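You operate a simulated robot arm through the tools that you are given. There is no shell and no other tool.

The job below is to be done with a simulated robot arm. You get a single attempt, and the scene is never put back.

## Task
Aim the sensor box till its lamp lights, then try belt 2.
Fine: the one between the narrow belts; the blue lever beside it to FREE first, back to HOLD before starting; run the belt four seconds or more, then stop it; other controls and tubs stay.

The check looks at the end state, three seconds after you hand in, the way a careful person would. Anything else that was tipped, shoved, dropped, spilled or broken makes it a failure.

## Robot
A 7-joint arm with a two-finger parallel gripper, fixed in place. Base frame: the origin is at the foot of the arm, x ahead of it, y to its left, z up. Units: mm, rad, N and s.
Its first joint turns from -2.304 to 2.304 rad. Payload 3.91 kg.
The TCP is the grasp point between the finger pads, 30 mm short of the fingertips. In the tool frame z runs along the fingers and y along their closing line. Largest opening 110 mm; finger width 20, thickness 10; the body of the gripper, 48 by 112 mm, starts 55 mm behind the TCP.
Orientation is that of the tool frame in the base frame, as [roll, pitch, yaw] about the fixed x, y, z axes, in that order (R = Rz(yaw) Ry(pitch) Rx(roll)). With the fingers straight down and closing along the base's y, the tool's x points along the base's -x, its y along +y and its z along -z.

## Interface
- The arm moves only by the tool servo_tool. Its argument "moves" is text: rows parted by semicolons, each of 7 numbers parted by spaces: the shift along the tool's x, y, z in mm, then the turn, a rotation vector about the tool's x, y, z in rad, then the opening, from 0 (shut) to 1 (fully open). In form: dx dy dz ax ay az grip; .... A call has 1 to 20 rows; each row shifts and turns the commanded pose from where the row before left it, along the tool's axes as they then stand. Each row takes 0.2 s and may step no farther than 50 mm and 0.15 rad from the row before; otherwise, or with a gripper value out of range, the whole call is refused. Where a pose cannot be reached the arm comes as near as it can. A force on the tool above 40 N (or 10 N above the force at the start of the call, whichever is more), or a blocked arm, ends the call early, and 0.2 s more pass. Each finger travels about 108 mm/s and halts on what it meets, pressing with about 22 N; the grip force reading is that of the motor and also rises with nothing between the fingers. The clock runs only during rows and for 0.2 s after the last one: add rows that do not move to give the fingers time. The reply holds the time, the measured pose of the TCP, the force on the tool along the base axes, the opening and the grip force, in the units named above and with some noise, with the torque about the TCP (base axes, N m) and any sound that the robot's microphone picked up.
- Cameras (640 x 400 px; columns grow to the right, rows downward): "scene" is fixed at [55.6, 495.6, 1706.9]; the picture's right is [-0.04, 1.00, 0.00], its down [0.92, 0.04, -0.39] and it looks along [-0.39, -0.01, -0.92] (base axes); focal length 214 px, centre (320, 200). "wrist" rides on the gripper at [72, 17, -103] in the tool frame; the picture's right is [-0.23, 0.97, 0.00], its down [-0.76, -0.18, -0.62] and it looks along [-0.61, -0.14, 0.78] (tool axes); focal length 222 px, centre (320, 200). There is no depth. A picture from a camera that has moved, and an enlarged one, comes with that camera's place and axes in the base frame and with its lens. The place of the scene camera against the robot may be out by one fixed shift of up to 12 mm in any direction.
- get_image(camera): a new picture of that camera. The clock stands still meanwhile.
- inspect(camera, box): a new picture of the part [left, top, right, bottom] of that camera's present view, enlarged. The clock stands still meanwhile.
- sign_off(): hands the job in; it is judged then, once.

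Places have to be worked out from the pictures, the camera data and where the tool is seen. Open the gripper and draw the arm clear of the work before you hand the job in, unless the task says otherwise.

The tools are called as a command line: name --argument value ..., lists and objects as JSON in quotes. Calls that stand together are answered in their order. servo_tool: Moves the arm, as the interface text tells. Its arguments: {"type":"object","properties":{"moves":{"type":"string"}},"required":["moves"]} The other tools are called the same way: get_image (camera) takes a picture; inspect (camera, box) takes an enlarged picture of a part of a camera's view; sign_off () hands the job in.

At the start:

```text
time: 0.0
position: [592.1, 137.6, 1280.7]
tcp_rot: [-3.142, 0.0, -3.141]
wrist_force: [0.4, 0.2, 0.5]
ft_torque: [0.01, -0.02, -0.02]
grip_width: 109.9
grip_force: 0.1
```

scene: 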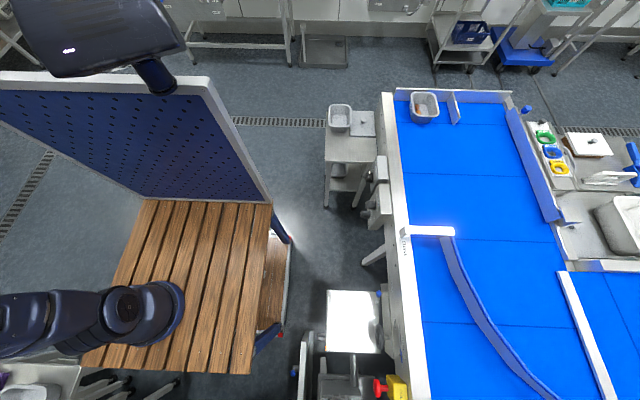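
wrist: 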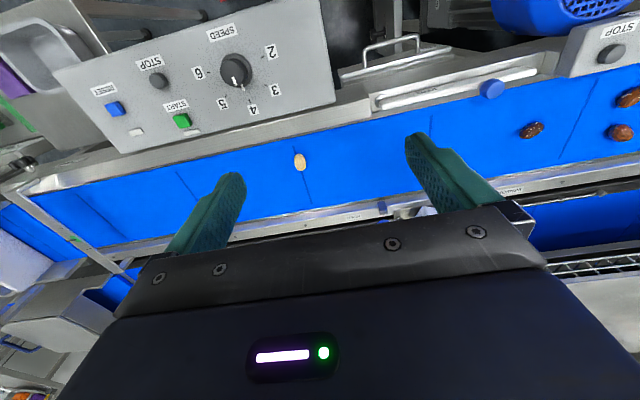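

I'll start by looking closely at the scene with both cameras before moving anything.

get_image --camera "scene"

get_image --camera "wrist"

inspect --camera "scene" --box '[280, 200, 480, 400]'

inspect --camera "wrist" --box '[0, 0, 340, 210]'

inspect --camera "wrist" --box '[300, 0, 640, 210]'

```text
taken
```

scene: 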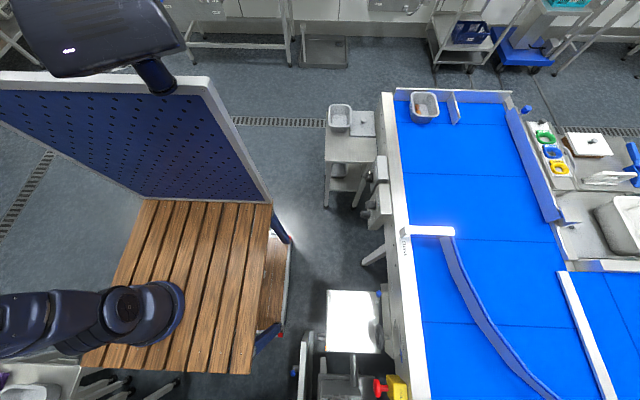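

```text
taken
camera wrist: at [518.6, 156.3, 1384.2], right [0.23, 0.97, 0.0], down [0.76, -0.18, 0.62], along [0.61, -0.14, -0.78], focal length 222 px, centre (320, 200)
```

wrist: 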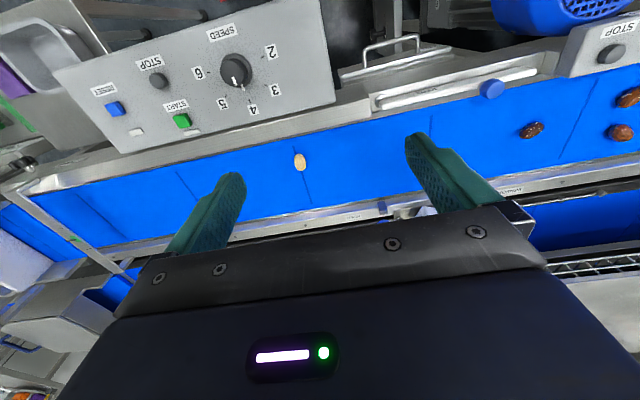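

```text
2.00 times, centred on (380, 300) of scene
camera zoom: at [55.6, 495.6, 1706.9], right [-0.04, 1.0, 0.0], down [0.92, 0.04, -0.39], along [-0.39, -0.01, -0.92], focal length 429 px, centre (200, 0)
```

zoom: 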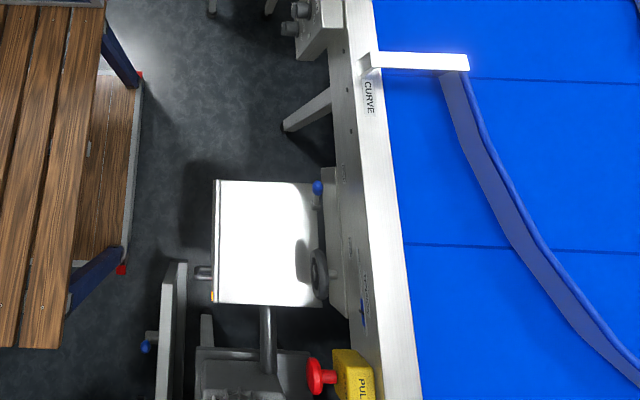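

```text
1.88 times, centred on (170, 105) of wrist
camera zoom: at [518.6, 156.3, 1384.2], right [0.23, 0.97, 0.0], down [0.76, -0.18, 0.62], along [0.61, -0.14, -0.78], focal length 418 px, centre (602, 379)
```

zoom: 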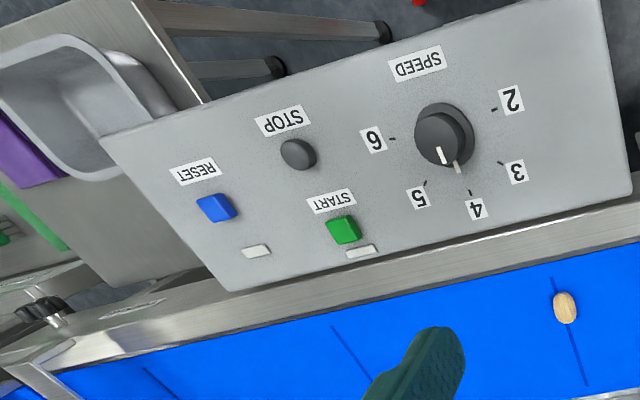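

```text
1.88 times, centred on (470, 105) of wrist
camera zoom: at [518.6, 156.3, 1384.2], right [0.23, 0.97, 0.0], down [0.76, -0.18, 0.62], along [0.61, -0.14, -0.78], focal length 418 px, centre (38, 379)
```

zoom: 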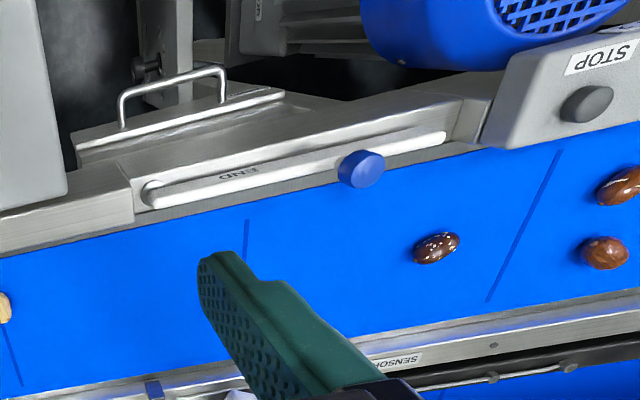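

The wrist camera is mounted upside down with its top toward the base. It shows a control panel (SPEED, STOP, START, RESET), a narrow belt in front of it, a "SEND…" strip and a sensor label. I'll slide sideways high up to get parallax and heights.

servo_tool --moves "0 50 0 0 0 0 1; 0 50 0 0 0 0 1; 0 50 0 0 0 0 1; 0 50 0 0 0 0 1; 0 0 0 0 0 0 1"

get_image --camera "wrist"

get_image --camera "scene"

```text
time: 1.2
position: [589.6, 340.9, 1280.4]
tcp_rot: [-3.141, 0.0, -3.141]
wrist_force: [-0.5, -0.2, 0.0]
ft_torque: [0.02, 0.03, 0.01]
grip_width: 110.0
grip_force: 0.0
```

```text
taken
camera wrist: at [517.6, 358.2, 1383.9], right [0.23, 0.97, 0.0], down [0.76, -0.18, 0.62], along [0.61, -0.14, -0.78], focal length 222 px, centre (320, 200)
```

wrist: 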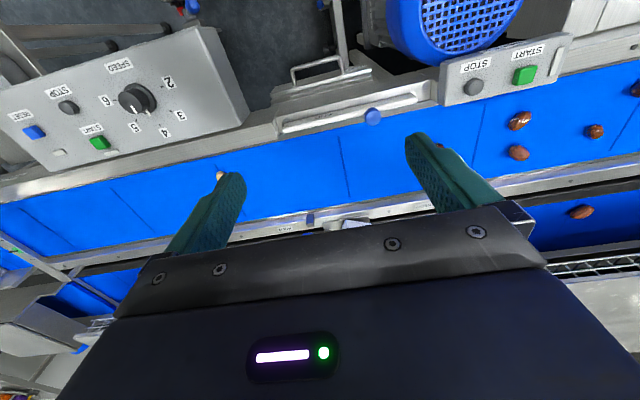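

```text
taken
```

scene: 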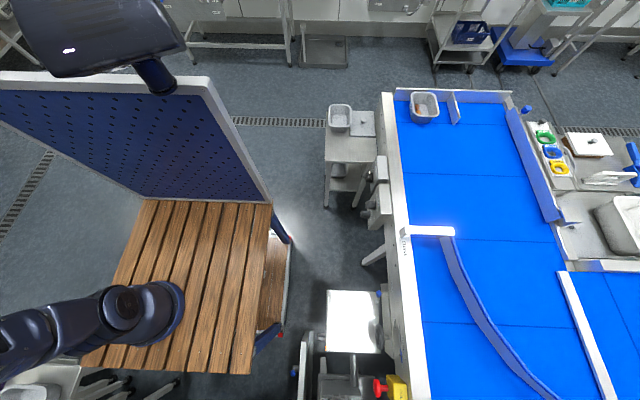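

Triangulating the STOP button between the two views puts that panel at about z≈930, so the work surfaces sit near 900. Now I'll move outward to see the second belt, the sensor box and what lies between the belts.

servo_tool --moves "-50 0 0 0 0 0 1; -50 0 0 0 0 0 1; -50 0 0 0 0 0 1; -50 0 0 0 0 0 1; 0 0 0 0 0 0 1"

get_image --camera "wrist"

inspect --camera "wrist" --box '[0, 0, 640, 230]'

```text
time: 2.4
position: [796.9, 339.7, 1279.4]
tcp_rot: [3.141, 0.0, 3.141]
wrist_force: [-0.3, -0.4, -0.4]
ft_torque: [0.0, 0.01, 0.0]
grip_width: 110.0
grip_force: 0.0
```

```text
taken
camera wrist: at [725.1, 357.4, 1383.3], right [0.23, 0.97, 0.0], down [0.76, -0.18, 0.62], along [0.61, -0.14, -0.78], focal length 222 px, centre (320, 200)
```

wrist: 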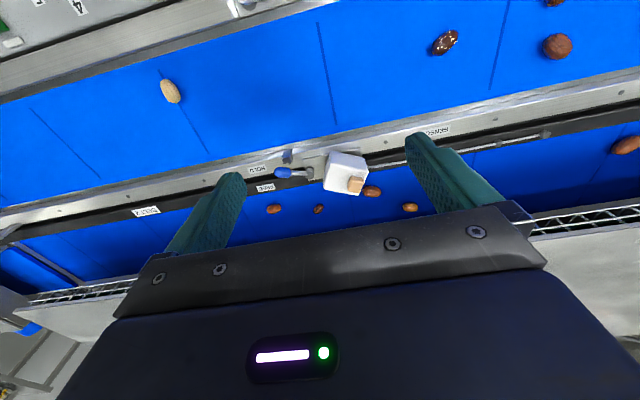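

```text
1.00 times, centred on (320, 115) of wrist (not enlarged: the box is as wide or as high as the picture)
camera zoom: at [725.1, 357.4, 1383.3], right [0.23, 0.97, 0.0], down [0.76, -0.18, 0.62], along [0.61, -0.14, -0.78], focal length 222 px, centre (320, 285)
```

zoom: 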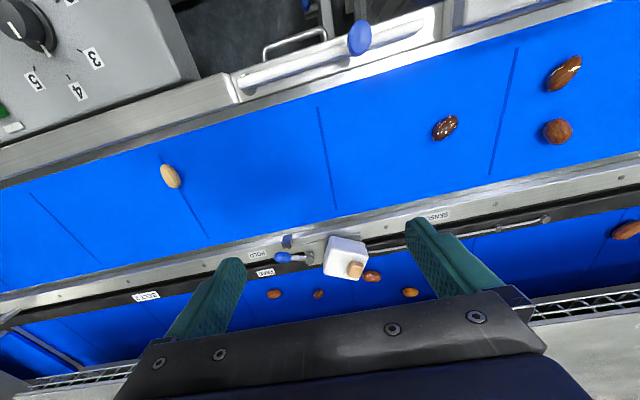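

Between the two narrow belts I can see a white box with a blue lever beside it, plus HOLD and FREE labels. I'll enlarge that area.

inspect --camera "wrist" --box '[230, 120, 400, 226]'

inspect --camera "wrist" --box '[90, 160, 250, 260]'

inspect --camera "wrist" --box '[380, 90, 640, 250]'

```text
3.76 times, centred on (315, 173) of wrist
camera zoom: at [725.1, 357.4, 1383.3], right [0.23, 0.97, 0.0], down [0.76, -0.18, 0.62], along [0.61, -0.14, -0.78], focal length 836 px, centre (339, 302)
```

zoom: 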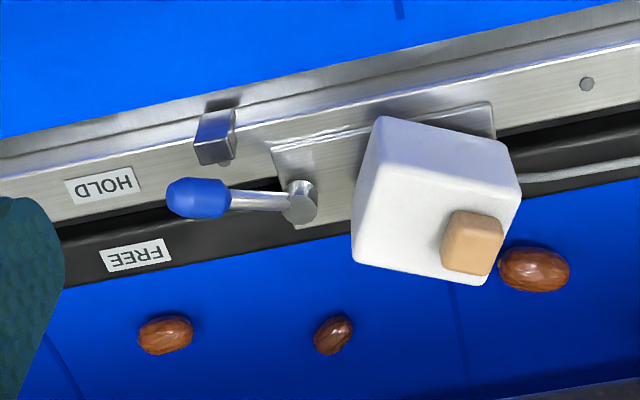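

```text
4.00 times, centred on (170, 210) of wrist
camera zoom: at [725.1, 357.4, 1383.3], right [0.23, 0.97, 0.0], down [0.76, -0.18, 0.62], along [0.61, -0.14, -0.78], focal length 888 px, centre (920, 160)
```

zoom: 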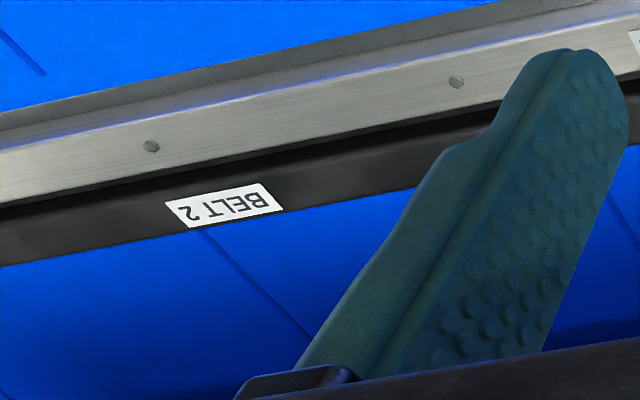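

```text
2.46 times, centred on (510, 170) of wrist
camera zoom: at [725.1, 357.4, 1383.3], right [0.23, 0.97, 0.0], down [0.76, -0.18, 0.62], along [0.61, -0.14, -0.78], focal length 547 px, centre (-148, 274)
```

zoom: 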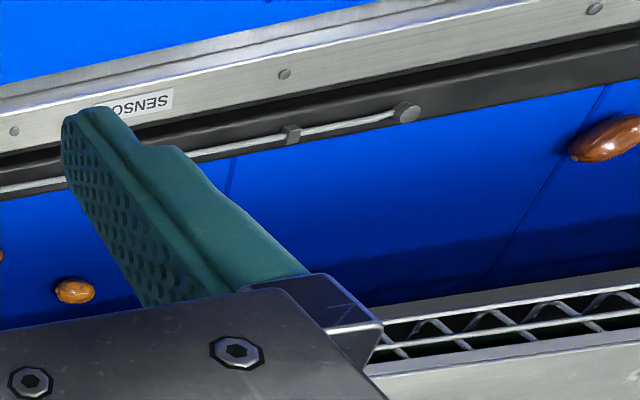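

The rail carries labels "BELT 2" (facing the far narrow belt), HOLD/FREE by the blue lever, and SENSOR. I'll shift sideways for accurate triangulation of the box, lever and labels.

servo_tool --moves "0 -50 0 0 0 0 1; 0 -50 0 0 0 0 1; 0 -50 0 0 0 0 1; 0 -50 0 0 0 0 1; 0 0 0 0 0 0 1"

get_image --camera "wrist"

inspect --camera "wrist" --box '[400, 40, 640, 190]'

inspect --camera "wrist" --box '[0, 100, 240, 250]'

```text
time: 3.6
position: [796.4, 137.3, 1281.2]
tcp_rot: [-3.141, 0.002, 3.141]
wrist_force: [-0.6, 0.2, -0.5]
ft_torque: [0.0, 0.0, -0.03]
grip_width: 109.9
grip_force: 0.0
```

```text
taken
camera wrist: at [723.3, 155.0, 1384.1], right [0.23, 0.97, 0.0], down [0.76, -0.18, 0.62], along [0.61, -0.14, -0.78], focal length 222 px, centre (320, 200)
```

wrist: 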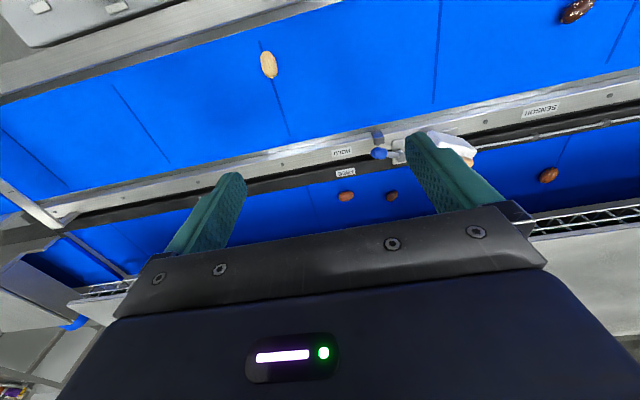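

```text
2.67 times, centred on (520, 115) of wrist
camera zoom: at [723.3, 155.0, 1384.1], right [0.23, 0.97, 0.0], down [0.76, -0.18, 0.62], along [0.61, -0.14, -0.78], focal length 592 px, centre (-213, 427)
```

zoom: 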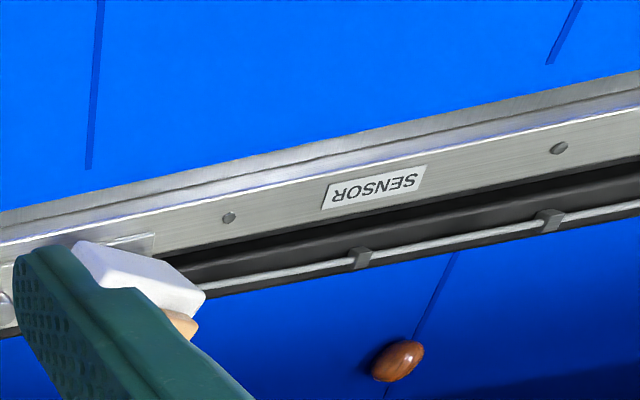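

```text
2.67 times, centred on (120, 175) of wrist
camera zoom: at [723.3, 155.0, 1384.1], right [0.23, 0.97, 0.0], down [0.76, -0.18, 0.62], along [0.61, -0.14, -0.78], focal length 592 px, centre (853, 267)
```

zoom: 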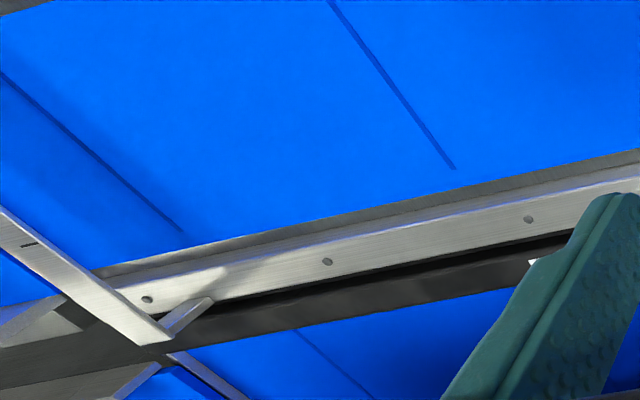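

Triangulation gives: HOLD label ≈(956,152,930), FREE label ≈(1018,150,917), lever tip ≈(948,225,983), lever pivot ≈(978,277,960). So the lever is presently on the HOLD side. Next I need to find which START/STOP belongs to belt 2, so I look at the panels on the left.

servo_tool --moves "50 40 0 0 0 0 1; 30 50 0 0 0 0 1; 30 50 0 0 0 0 1; 30 50 0 0 0 0 1; 30 50 0 0 0 0 1; 30 50 0 0 0 0 1; 30 40 0 0 0 0 1; 20 40 0 0 0 0 1; 0 0 0 0 0 0 1"

get_image --camera "wrist"

inspect --camera "wrist" --box '[320, 0, 640, 200]'

inspect --camera "wrist" --box '[0, 0, 320, 200]'

```text
refused: row 1 steps farther than a row can; nothing moved
```

```text
taken
camera wrist: at [723.3, 155.0, 1384.1], right [0.23, 0.97, 0.0], down [0.76, -0.18, 0.62], along [0.61, -0.14, -0.78], focal length 222 px, centre (320, 200)
```

wrist: 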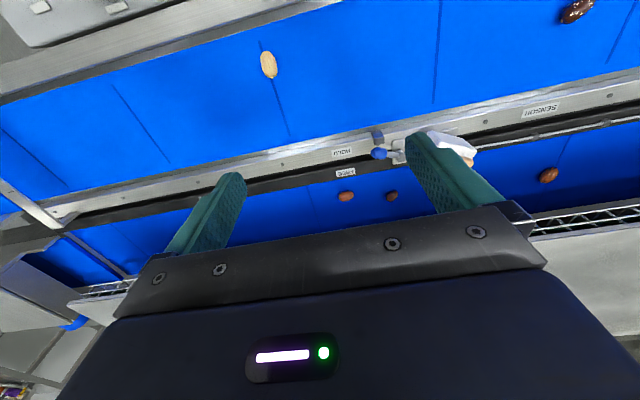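

```text
2.00 times, centred on (480, 100) of wrist
camera zoom: at [723.3, 155.0, 1384.1], right [0.23, 0.97, 0.0], down [0.76, -0.18, 0.62], along [0.61, -0.14, -0.78], focal length 444 px, centre (0, 400)
```

zoom: 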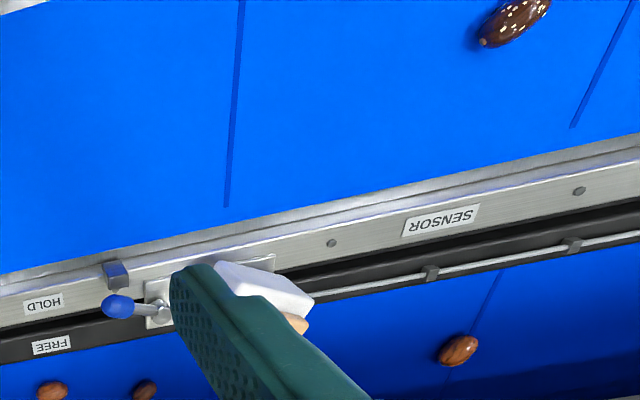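

```text
2.00 times, centred on (160, 100) of wrist
camera zoom: at [723.3, 155.0, 1384.1], right [0.23, 0.97, 0.0], down [0.76, -0.18, 0.62], along [0.61, -0.14, -0.78], focal length 444 px, centre (640, 400)
```

zoom: 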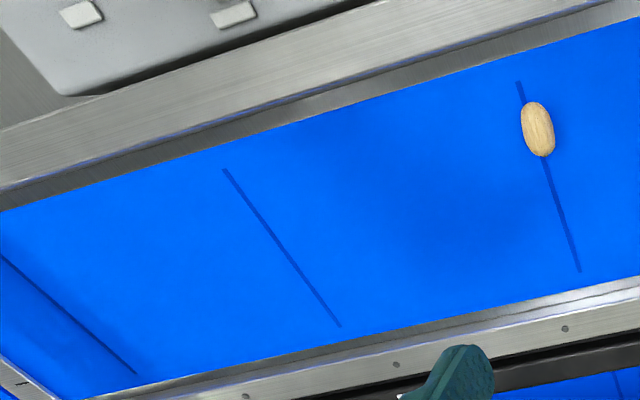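

The move was refused because the diagonal steps were too long; nothing moved. I'll repeat it with shorter steps.

servo_tool --moves "28 40 0 0 0 0 1; 28 40 0 0 0 0 1; 28 40 0 0 0 0 1; 28 40 0 0 0 0 1; 28 40 0 0 0 0 1; 28 40 0 0 0 0 1; 28 40 0 0 0 0 1; 28 40 0 0 0 0 1; 0 0 0 0 0 0 1"

get_image --camera "wrist"

inspect --camera "wrist" --box '[320, 0, 640, 200]'

inspect --camera "wrist" --box '[0, 0, 320, 200]'

get_image --camera "scene"

```text
time: 5.6
position: [566.0, 459.5, 1278.7]
tcp_rot: [3.141, -0.001, -3.14]
wrist_force: [0.1, 1.0, 0.5]
ft_torque: [0.0, 0.01, -0.02]
grip_width: 109.8
grip_force: 0.0
```

```text
taken
camera wrist: at [494.4, 477.1, 1382.8], right [0.23, 0.97, 0.0], down [0.76, -0.18, 0.62], along [0.61, -0.14, -0.78], focal length 222 px, centre (320, 200)
```

wrist: 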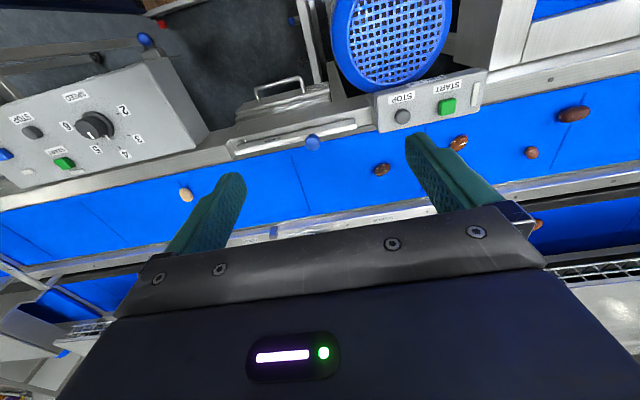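

```text
2.00 times, centred on (480, 100) of wrist
camera zoom: at [494.4, 477.1, 1382.8], right [0.23, 0.97, 0.0], down [0.76, -0.18, 0.62], along [0.61, -0.14, -0.78], focal length 444 px, centre (0, 400)
```

zoom: 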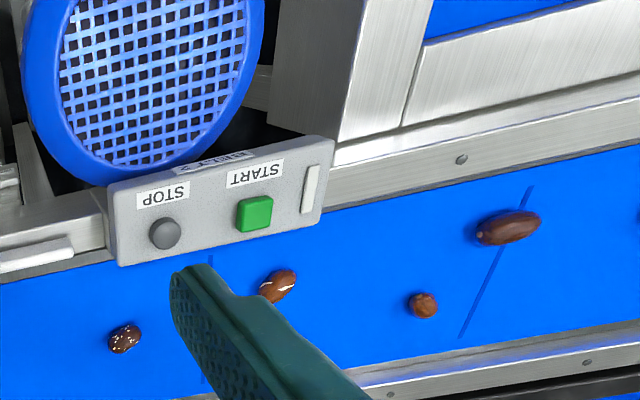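

```text
2.00 times, centred on (160, 100) of wrist
camera zoom: at [494.4, 477.1, 1382.8], right [0.23, 0.97, 0.0], down [0.76, -0.18, 0.62], along [0.61, -0.14, -0.78], focal length 444 px, centre (640, 400)
```

zoom: 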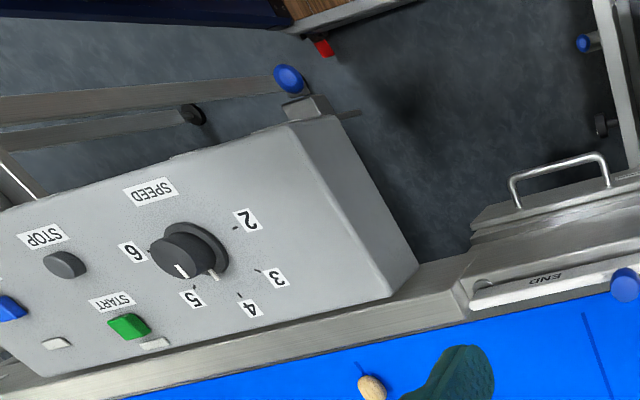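

```text
taken
```

scene: 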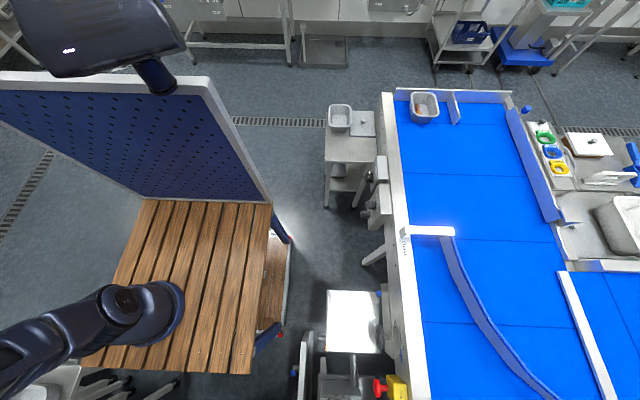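

The small STOP/START panel by the blue motor guard seems to have a "BELT 2" label on it. I'll enlarge it to check, and look at the rest of the big panel.

inspect --camera "wrist" --box '[365, 60, 495, 141]'

inspect --camera "wrist" --box '[220, 60, 370, 154]'

```text
4.92 times, centred on (430, 100) of wrist
camera zoom: at [494.4, 477.1, 1382.8], right [0.23, 0.97, 0.0], down [0.76, -0.18, 0.62], along [0.61, -0.14, -0.78], focal length 1094 px, centre (-222, 690)
```

zoom: 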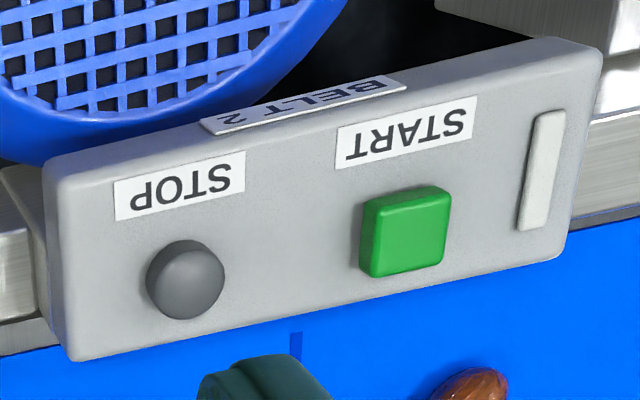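

```text
4.26 times, centred on (295, 107) of wrist
camera zoom: at [494.4, 477.1, 1382.8], right [0.23, 0.97, 0.0], down [0.76, -0.18, 0.62], along [0.61, -0.14, -0.78], focal length 945 px, centre (426, 596)
```

zoom: 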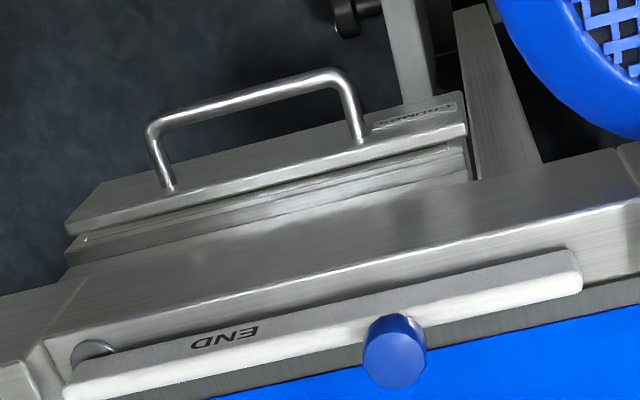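

The label confirms it: the small grey panel with START/STOP is "BELT 2", with START at about (663,673,967) and STOP at about (661,596,967). Now I'll get a closer look at the sensor box and lever from above.

servo_tool --moves "-35 -12.7 10 0 0 0 1; -35 -12.7 14 0 0 0 1; -35 -12.7 14 0 0 0 1; -35 -12.7 14 0 0 0 1; -35 -12.7 14 0 0 0 1; -35 -12.7 14 0 0 0 1; -35 -12.7 14 0 0 0 1; -35 -12.7 14 0 0 0 1; -35 -12.7 14 0 0 0 1; 0 0 0 0 0 0 1"

get_image --camera "wrist"

inspect --camera "wrist" --box '[200, 60, 440, 210]'

```text
time: 7.8
position: [884.0, 343.7, 1159.1]
tcp_rot: [3.141, 0.001, -3.139]
wrist_force: [-0.2, -0.5, -0.4]
ft_torque: [-0.03, 0.0, 0.0]
grip_width: 110.1
grip_force: 0.0
```

```text
taken
camera wrist: at [811.3, 361.5, 1263.2], right [0.23, 0.97, 0.0], down [0.76, -0.18, 0.62], along [0.61, -0.14, -0.78], focal length 222 px, centre (320, 200)
```

wrist: 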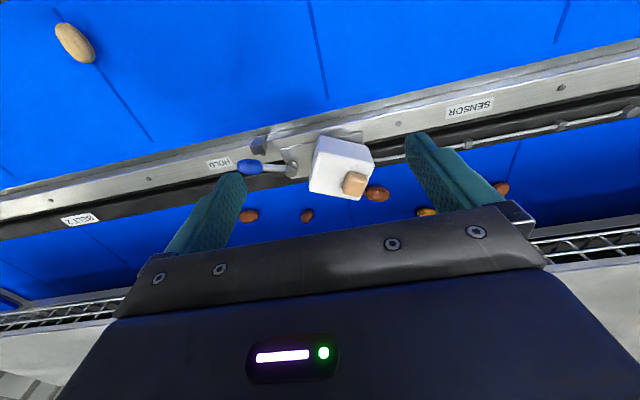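

```text
2.67 times, centred on (320, 135) of wrist
camera zoom: at [811.3, 361.5, 1263.2], right [0.23, 0.97, 0.0], down [0.76, -0.18, 0.62], along [0.61, -0.14, -0.78], focal length 592 px, centre (320, 373)
```

zoom: 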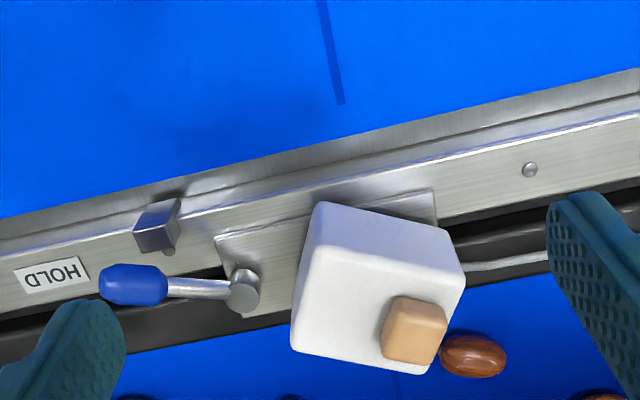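

The white box sits yawed relative to the rail, with a tan block (likely the lamp) on top. I'll back off a bit and tilt the wrist so the camera looks outward, to see the box's lens and what it should point at.

servo_tool --moves "45 0 0 0 0 0 1; 45 0 0 0 0 0 1; 0 0 0 0 -0.125 0 1; 0 0 0 0 -0.125 0 1; 0 0 0 0 -0.125 0 1; 0 0 0 0 -0.125 0 1; 0 0 0 0 0 0 1"

get_image --camera "wrist"

inspect --camera "wrist" --box '[160, 60, 480, 260]'

```text
time: 9.4
position: [790.5, 341.5, 1158.6]
tcp_rot: [3.141, 0.502, 3.14]
wrist_force: [-1.2, 0.3, -1.4]
ft_torque: [-0.02, 0.02, -0.03]
grip_width: 109.8
grip_force: 0.0
```

```text
taken
camera wrist: at [678.7, 360.8, 1215.5], right [0.2, 0.97, 0.11], down [0.37, -0.18, 0.91], along [0.91, -0.14, -0.39], focal length 222 px, centre (320, 200)
```

wrist: 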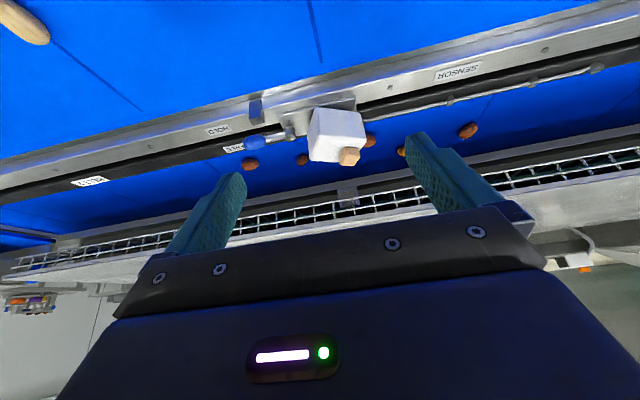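

```text
2.00 times, centred on (320, 160) of wrist
camera zoom: at [678.7, 360.8, 1215.5], right [0.2, 0.97, 0.11], down [0.37, -0.18, 0.91], along [0.91, -0.14, -0.39], focal length 444 px, centre (320, 280)
```

zoom: 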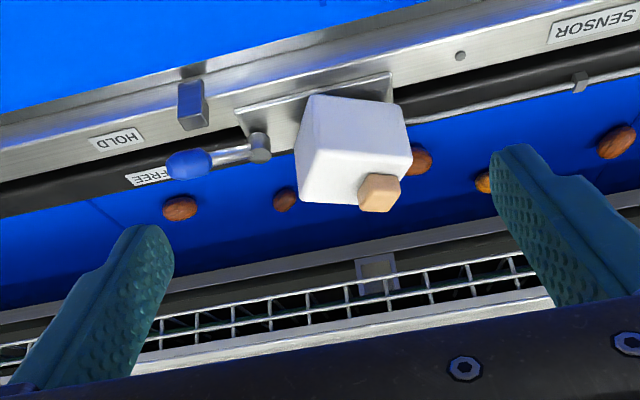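

Across belt 2 on the far rail there's a small square fitting that looks like the sensor's reflector. I'll enlarge it.

inspect --camera "wrist" --box '[290, 160, 410, 235]'

inspect --camera "wrist" --box '[240, 85, 400, 185]'

```text
5.33 times, centred on (350, 198) of wrist
camera zoom: at [678.7, 360.8, 1215.5], right [0.2, 0.97, 0.11], down [0.37, -0.18, 0.91], along [0.91, -0.14, -0.39], focal length 1185 px, centre (160, 213)
```

zoom: 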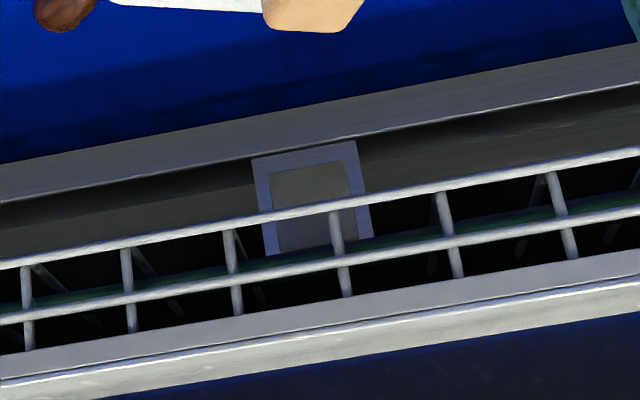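

```text
4.00 times, centred on (320, 135) of wrist
camera zoom: at [678.7, 360.8, 1215.5], right [0.2, 0.97, 0.11], down [0.37, -0.18, 0.91], along [0.91, -0.14, -0.39], focal length 888 px, centre (320, 460)
```

zoom: 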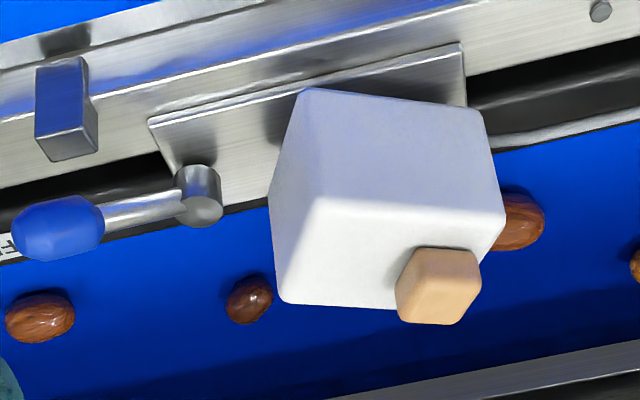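

The reflector on the far rail is at about y≈350, the same y as the box (center ≈(989,353,969)). The box's near top edge runs about 25° off the rail, so the box aims too far toward −y. I'll raise the camera to triangulate the reflector better.

servo_tool --moves "-24 0 -43.9 0 0 0 1; -24 0 -43.9 0 0 0 1; -24 0 -43.9 0 0 0 1; 0 0 0 0 0 0 1"

get_image --camera "wrist"

inspect --camera "wrist" --box '[220, 60, 420, 185]'

```text
time: 10.4
position: [791.3, 341.7, 1309.6]
tcp_rot: [3.141, 0.499, -3.142]
wrist_force: [1.4, 0.6, 0.3]
ft_torque: [0.01, -0.01, 0.01]
grip_width: 110.1
grip_force: 0.1
```

```text
taken
camera wrist: at [678.2, 358.6, 1365.6], right [0.2, 0.97, 0.11], down [0.37, -0.18, 0.91], along [0.91, -0.14, -0.4], focal length 222 px, centre (320, 200)
```

wrist: 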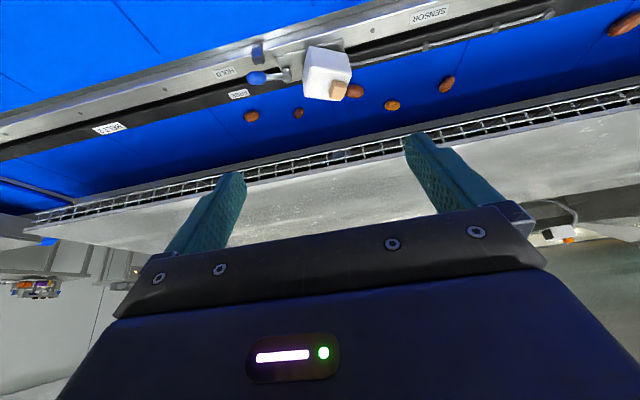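

```text
3.20 times, centred on (320, 122) of wrist
camera zoom: at [678.2, 358.6, 1365.6], right [0.2, 0.97, 0.11], down [0.37, -0.18, 0.91], along [0.91, -0.14, -0.4], focal length 711 px, centre (320, 448)
```

zoom: 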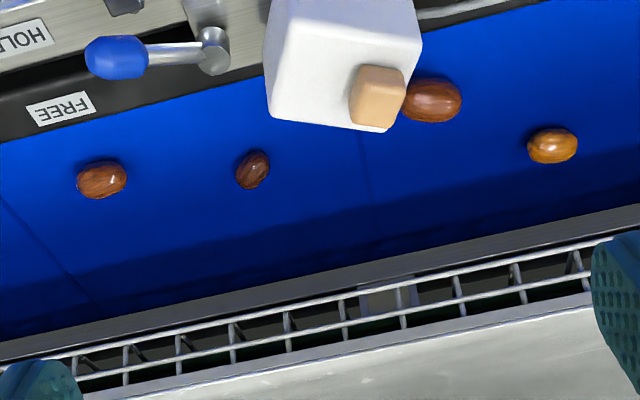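

Top of box is at z≈1012, bottom ≈960, centre ≈(971,352); the reflector is ≈(1200,352,1003), so the right aim is straight along +x and the box needs about +24° of yaw. Now I'll look at the lever and box from the −y side: un-tilt and turn the wrist.

servo_tool --moves "0 0 0 0 0.125 0 1; 0 0 0 0 0.125 0 1; 0 0 0 0 0.125 0 1; 0 0 0 0 0.125 0 1; 0 0 0 0 0 -0.1428 1; 0 0 0 0 0 -0.1428 1; 0 0 0 0 0 -0.1428 1; 0 0 0 0 0 -0.1428 1; 0 0 0 0 0 -0.1428 1; 0 0 0 0 0 -0.1428 1; 0 0 0 0 0 -0.1428 1; 0 0 0 0 0 -0.1428 1; 0 0 0 0 0 -0.1428 1; 0 0 0 0 0 -0.1428 1; 0 0 0 0 0 -0.1428 1; 0 0 0 0 0 0 1"

servo_tool --moves "44 -20 0 0 0 0 1; 44 -30 0 0 0 0 1; 40 -30 0 0 0 0 1; 40 -30 0 0 0 0 1; 24 -20 30 0 0 0 1; 0 0 45 0 0 0 1; 0 0 45 0 0 0 1; 0 0 45 0 0 0 1; 0 0 45 0 0 0 1; 0 0 20 0 0 0 1; 0 0 0 0 0 0 1"

get_image --camera "wrist"

```text
time: 13.8
position: [793.2, 344.2, 1308.8]
tcp_rot: [3.14, 0.0, -1.569]
wrist_force: [-1.0, 0.5, -0.3]
ft_torque: [0.04, -0.01, 0.01]
grip_width: 110.0
grip_force: 0.0
```

```text
refused: row 2 steps farther than a row can; nothing moved
```

```text
taken
camera wrist: at [775.8, 272.5, 1412.4], right [-0.97, 0.23, 0.0], down [0.18, 0.76, 0.62], along [0.14, 0.61, -0.78], focal length 222 px, centre (320, 200)
```

wrist: 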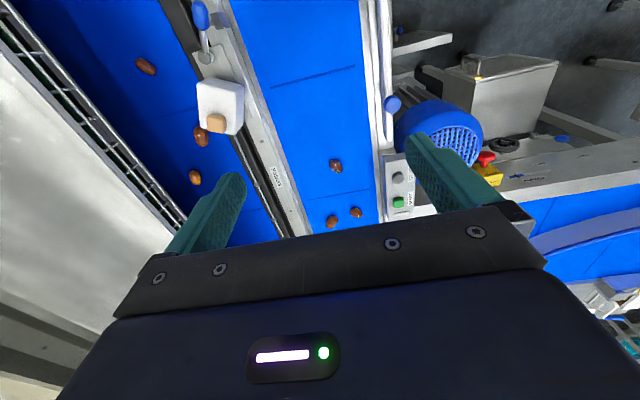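

The turn worked; the second call was refused for a step over 50 mm. I'll repeat it in shorter steps.

servo_tool --moves "38 -25 10 0 0 0 1; 38 -25 10 0 0 0 1; 38 -25 10 0 0 0 1; 38 -25 10 0 0 0 1; 38 -25 10 0 0 0 1; 4 -2 45 0 0 0 1; 0 0 45 0 0 0 1; 0 0 45 0 0 0 1; 0 0 44 0 0 0 1; 0 0 0 0 0 0 1"

get_image --camera "wrist"

inspect --camera "wrist" --box '[160, 20, 480, 220]'

```text
time: 16.0
position: [913.8, 147.9, 1077.9]
tcp_rot: [-3.141, -0.001, -1.57]
wrist_force: [0.7, 0.0, -0.4]
ft_torque: [0.03, -0.01, 0.0]
grip_width: 110.0
grip_force: 0.1
```

```text
taken
camera wrist: at [897.6, 76.3, 1182.1], right [-0.97, 0.23, 0.0], down [0.18, 0.76, 0.62], along [0.14, 0.61, -0.78], focal length 222 px, centre (320, 200)
```

wrist: 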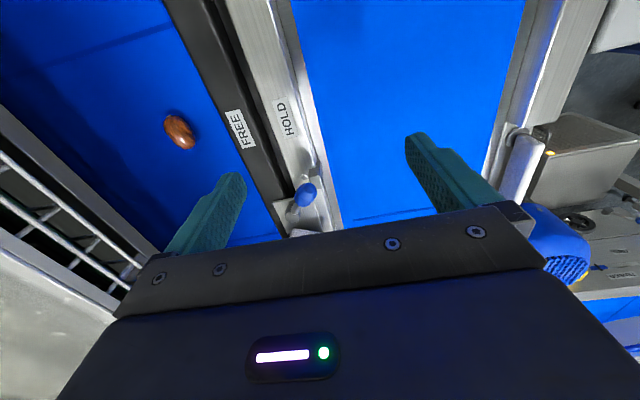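

```text
2.00 times, centred on (320, 120) of wrist
camera zoom: at [897.6, 76.3, 1182.1], right [-0.97, 0.23, 0.0], down [0.18, 0.76, 0.62], along [0.14, 0.61, -0.78], focal length 444 px, centre (320, 360)
```

zoom: 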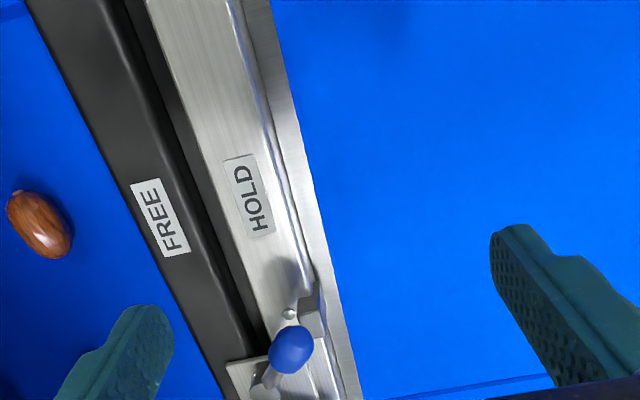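

The lever handle sits against the stop block at the HOLD side. I'll back off in −y to have the lever and box in full view.

servo_tool --moves "45 0 0 0 0 0 1; 45 0 0 0 0 0 1; 0 0 0 0 0 0 1"

inspect --camera "wrist" --box '[220, 80, 412, 200]'

get_image --camera "wrist"

```text
time: 16.8
position: [914.8, 58.4, 1078.7]
tcp_rot: [-3.142, 0.0, -1.572]
wrist_force: [0.0, 0.9, 0.8]
ft_torque: [0.03, -0.02, 0.01]
grip_width: 110.0
grip_force: 0.0
```

```text
3.33 times, centred on (316, 140) of wrist
camera zoom: at [898.3, -13.3, 1182.0], right [-0.97, 0.23, 0.0], down [0.18, 0.76, 0.62], along [0.14, 0.61, -0.78], focal length 740 px, centre (333, 400)
```

zoom: 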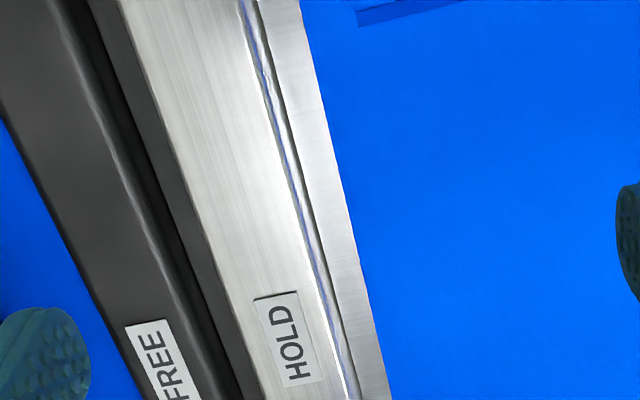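

```text
taken
camera wrist: at [898.3, -13.3, 1182.0], right [-0.97, 0.23, 0.0], down [0.18, 0.76, 0.62], along [0.14, 0.61, -0.78], focal length 222 px, centre (320, 200)
```

wrist: 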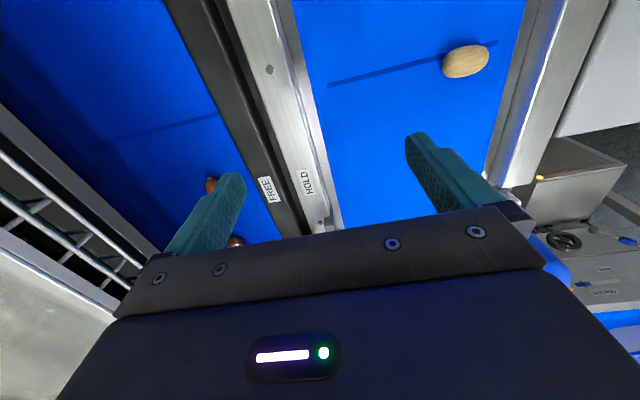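

That moved the targets behind the gripper in view, so I go the other way (+y) to bring lever and box into the upper, unobstructed part of the picture, a bit higher for clearance.

servo_tool --moves "-45 0 -10 0 0 0 1; -45 0 -10 0 0 0 1; -45 0 -10 0 0 0 1; -40 0 0 0 0 0 1; 0 0 0 0 0 0 1"

get_image --camera "wrist"

inspect --camera "wrist" --box '[200, 80, 392, 200]'

```text
time: 18.0
position: [915.7, 238.0, 1108.7]
tcp_rot: [-3.141, -0.001, -1.57]
wrist_force: [0.4, -0.8, 0.2]
ft_torque: [-0.02, 0.02, -0.01]
grip_width: 109.7
grip_force: 0.0
```

```text
taken
camera wrist: at [899.4, 166.8, 1212.4], right [-0.97, 0.23, 0.0], down [0.18, 0.76, 0.62], along [0.14, 0.61, -0.78], focal length 222 px, centre (320, 200)
```

wrist: 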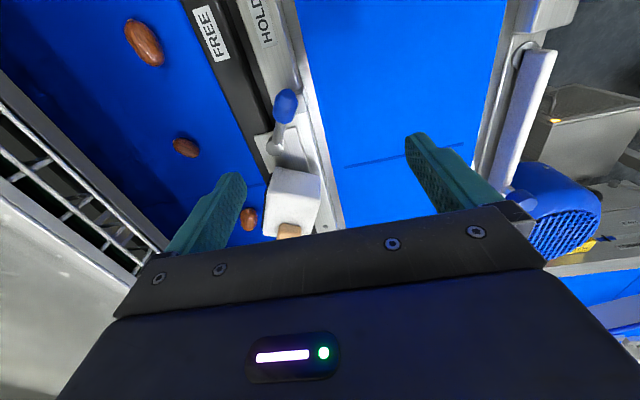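

```text
3.33 times, centred on (296, 140) of wrist
camera zoom: at [899.4, 166.8, 1212.4], right [-0.97, 0.23, 0.0], down [0.18, 0.76, 0.62], along [0.14, 0.61, -0.78], focal length 740 px, centre (400, 400)
```

zoom: 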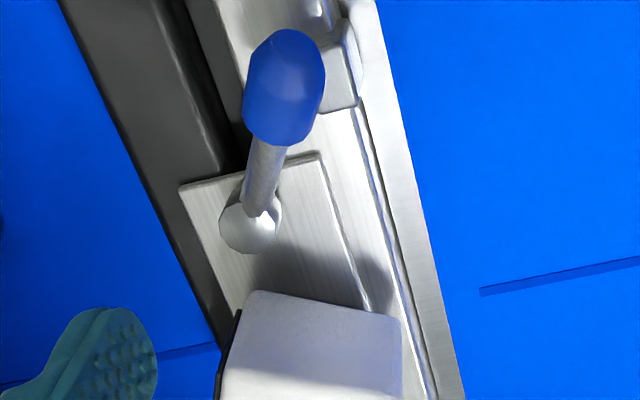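

The lever's handle end is at about (944,224,983), and a stop block stands on its −x side. I need the block's extent accurately, so I'll take another view from slightly further back for parallax.

servo_tool --moves "40 0 15 0 0 0 1; 0 0 15 0 0 0 1; 0 0 0 0 0 0 1"

inspect --camera "wrist" --box '[230, 90, 390, 190]'

```text
time: 18.8
position: [917.4, 196.9, 1078.4]
tcp_rot: [3.141, 0.0, -1.573]
wrist_force: [0.5, -1.5, -0.1]
ft_torque: [0.02, 0.01, 0.04]
grip_width: 109.8
grip_force: 0.1
```

```text
4.00 times, centred on (310, 140) of wrist
camera zoom: at [899.6, 126.3, 1181.5], right [-0.97, 0.23, 0.0], down [0.18, 0.76, 0.62], along [0.14, 0.61, -0.78], focal length 888 px, centre (360, 440)
```

zoom: 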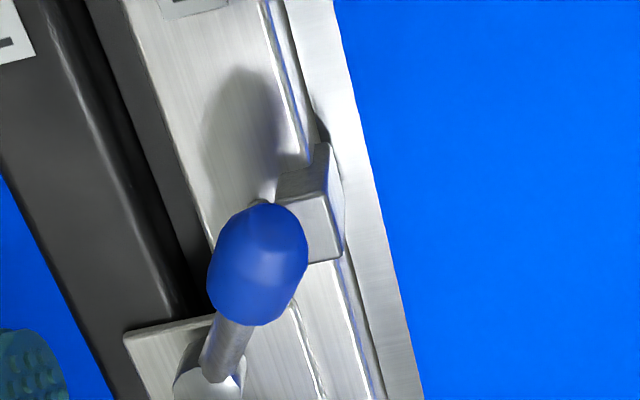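

The stop block's top is about z≈975, spanning x 927–939, y 210–227, touching the handle's −x side (handle centre ≈(948,223,979), radius ≈11). Plan: with closed fingers, push the lever in +x at y≈245 (clear of the block). First I turn the wrist back, close the gripper and tilt 0.3 rad outward, at a safe height.

servo_tool --moves "0 20 -30 0 0 0 1; 0 0 0 0 0 0.1428 1; 0 0 0 0 0 0.1428 1; 0 0 0 0 0 0.1428 1; 0 0 0 0 0 0.1428 1; 0 0 0 0 0 0.1428 0.5; 0 0 0 0 0 0.1428 0; 0 0 0 0 0 0.1428 0; 0 0 0 0 0 0.1428 0; 0 0 0 0 0 0.1428 0; 0 0 0 0 0 0.1428 0; 0 0 0 0 0 0.1428 0; 0 0 0 0 -0.15 0 0; 0 0 0 0 -0.15 0 0; 0 0 0 0 0 0 0"

get_image --camera "wrist"

```text
time: 22.0
position: [898.7, 194.3, 1109.7]
tcp_rot: [-3.141, 0.3, 3.141]
wrist_force: [-0.5, -0.1, -0.2]
ft_torque: [0.05, 0.0, -0.04]
grip_width: 0.0
grip_force: 21.7
```

```text
taken
camera wrist: at [799.1, 212.7, 1187.5], right [0.22, 0.97, 0.07], down [0.54, -0.18, 0.82], along [0.81, -0.14, -0.57], focal length 222 px, centre (320, 200)
```

wrist: 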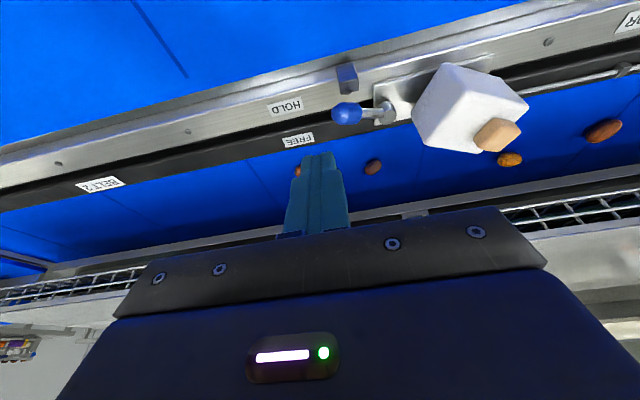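

The closed fingertips appear where predicted. I'll move to (905,245) and descend to just above lever height on its −x side, then check the picture before contact.

servo_tool --moves "0 48 0 0 0 0 0; -5.7 3 1.8 0 0 0 0; 10.85 0 35.05 0 0 0 0; 10.85 0 35.05 0 0 0 0; 10.85 0 35.05 0 0 0 0; 0 0 0 0 0 0 0"

inspect --camera "wrist" --box '[200, 80, 440, 230]'

```text
time: 23.4
position: [903.6, 247.3, 1000.7]
tcp_rot: [-3.141, 0.299, 3.14]
wrist_force: [0.1, -0.2, -0.3]
ft_torque: [-0.02, 0.02, -0.01]
grip_width: 0.0
grip_force: 21.8
```

```text
2.67 times, centred on (320, 155) of wrist
camera zoom: at [804.0, 265.6, 1078.8], right [0.22, 0.97, 0.07], down [0.54, -0.18, 0.82], along [0.81, -0.14, -0.57], focal length 592 px, centre (320, 320)
```

zoom: 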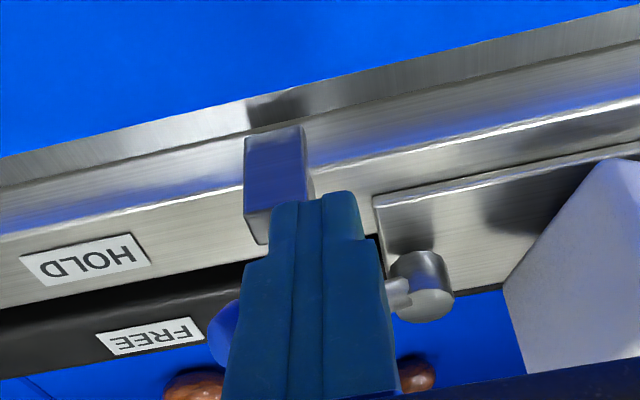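

Cross-checking all views, the block's top is only about z≈947, well below the handle (≈980), so my fingertips (≥960) clear it. I'll shift to y≈225, drop 9 mm, and push the lever gently toward +x (FREE side).

servo_tool --moves "0 -22 0 0 0 0 0; 2.66 0 8.6 0 0 0 0; -9.55 0 2.96 0 0 0 0; -4.78 0 1.48 0 0 0 0; -4.78 0 1.48 0 0 0 0; -4.78 0 1.48 0 0 0 0; -4.78 0 1.48 0 0 0 0; -4.78 0 1.48 0 0 0 0; 0 0 0 0 0 0 0"

inspect --camera "wrist" --box '[200, 80, 440, 230]'

```text
time: 25.4
position: [940.9, 223.6, 990.5]
tcp_rot: [-3.141, 0.301, -3.142]
wrist_force: [0.2, -0.2, 0.1]
ft_torque: [-0.04, -0.01, -0.03]
grip_width: 0.1
grip_force: 21.8
```

```text
2.67 times, centred on (320, 155) of wrist
camera zoom: at [840.3, 241.7, 1068.4], right [0.22, 0.97, 0.07], down [0.54, -0.18, 0.82], along [0.81, -0.14, -0.57], focal length 592 px, centre (320, 320)
```

zoom: 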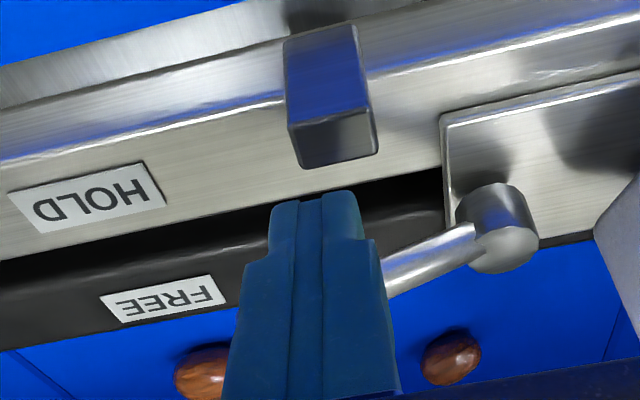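

The lever is moving with almost no force. I keep pushing toward FREE in small steps.

servo_tool --moves "-4.78 0 1.48 0 0 0 0; -4.78 0 1.48 0 0 0 0; -4.78 0 1.48 0 0 0 0; -4.78 0 1.48 0 0 0 0; 0 0 0 0 0 0 0"

inspect --camera "wrist" --box '[200, 80, 440, 230]'

```text
time: 26.6
position: [959.8, 223.8, 990.1]
tcp_rot: [3.14, 0.3, 3.141]
wrist_force: [0.2, 0.2, -0.4]
ft_torque: [0.05, 0.01, 0.04]
grip_width: 0.0
grip_force: 22.0
```

```text
2.67 times, centred on (320, 155) of wrist
camera zoom: at [861.0, 241.3, 1068.5], right [0.22, 0.97, 0.07], down [0.54, -0.18, 0.82], along [0.81, -0.14, -0.57], focal length 592 px, centre (320, 320)
```

zoom: 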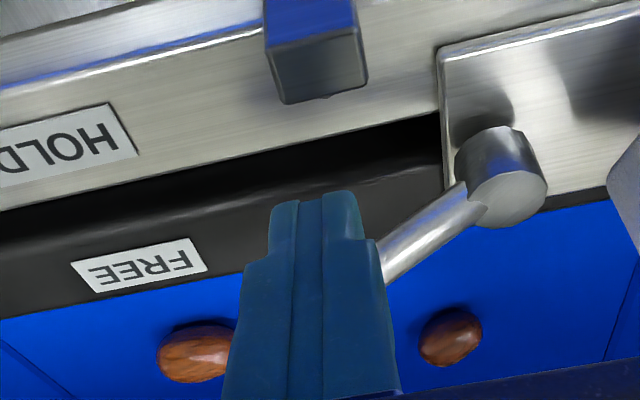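

Lever is now about 15–20° past straight. Continuing in small steps until it stops or reaches the FREE side.

servo_tool --moves "-4.78 0 1.48 0 0 0 0; -4.78 0 1.48 0 0 0 0; -4.78 0 1.48 0 0 0 0; 0 0 0 0 0 0 0"

inspect --camera "wrist" --box '[200, 80, 440, 230]'

```text
time: 27.6
position: [974.3, 224.3, 991.3]
tcp_rot: [3.141, 0.3, -3.141]
wrist_force: [-0.5, -0.3, -1.1]
ft_torque: [0.01, 0.0, 0.01]
grip_width: 0.0
grip_force: 22.1
```

```text
2.67 times, centred on (320, 155) of wrist
camera zoom: at [874.8, 242.3, 1068.8], right [0.22, 0.97, 0.07], down [0.54, -0.18, 0.82], along [0.81, -0.14, -0.57], focal length 592 px, centre (320, 320)
```

zoom: 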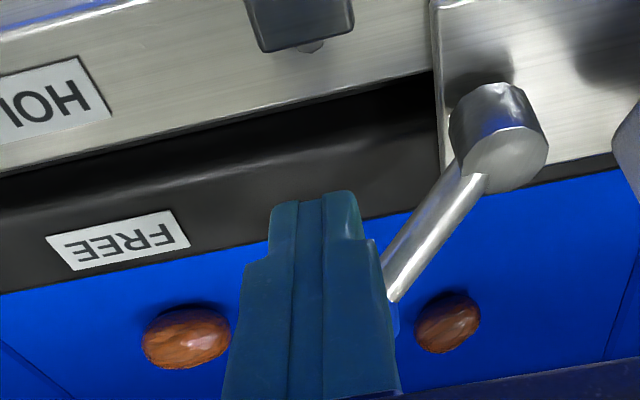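

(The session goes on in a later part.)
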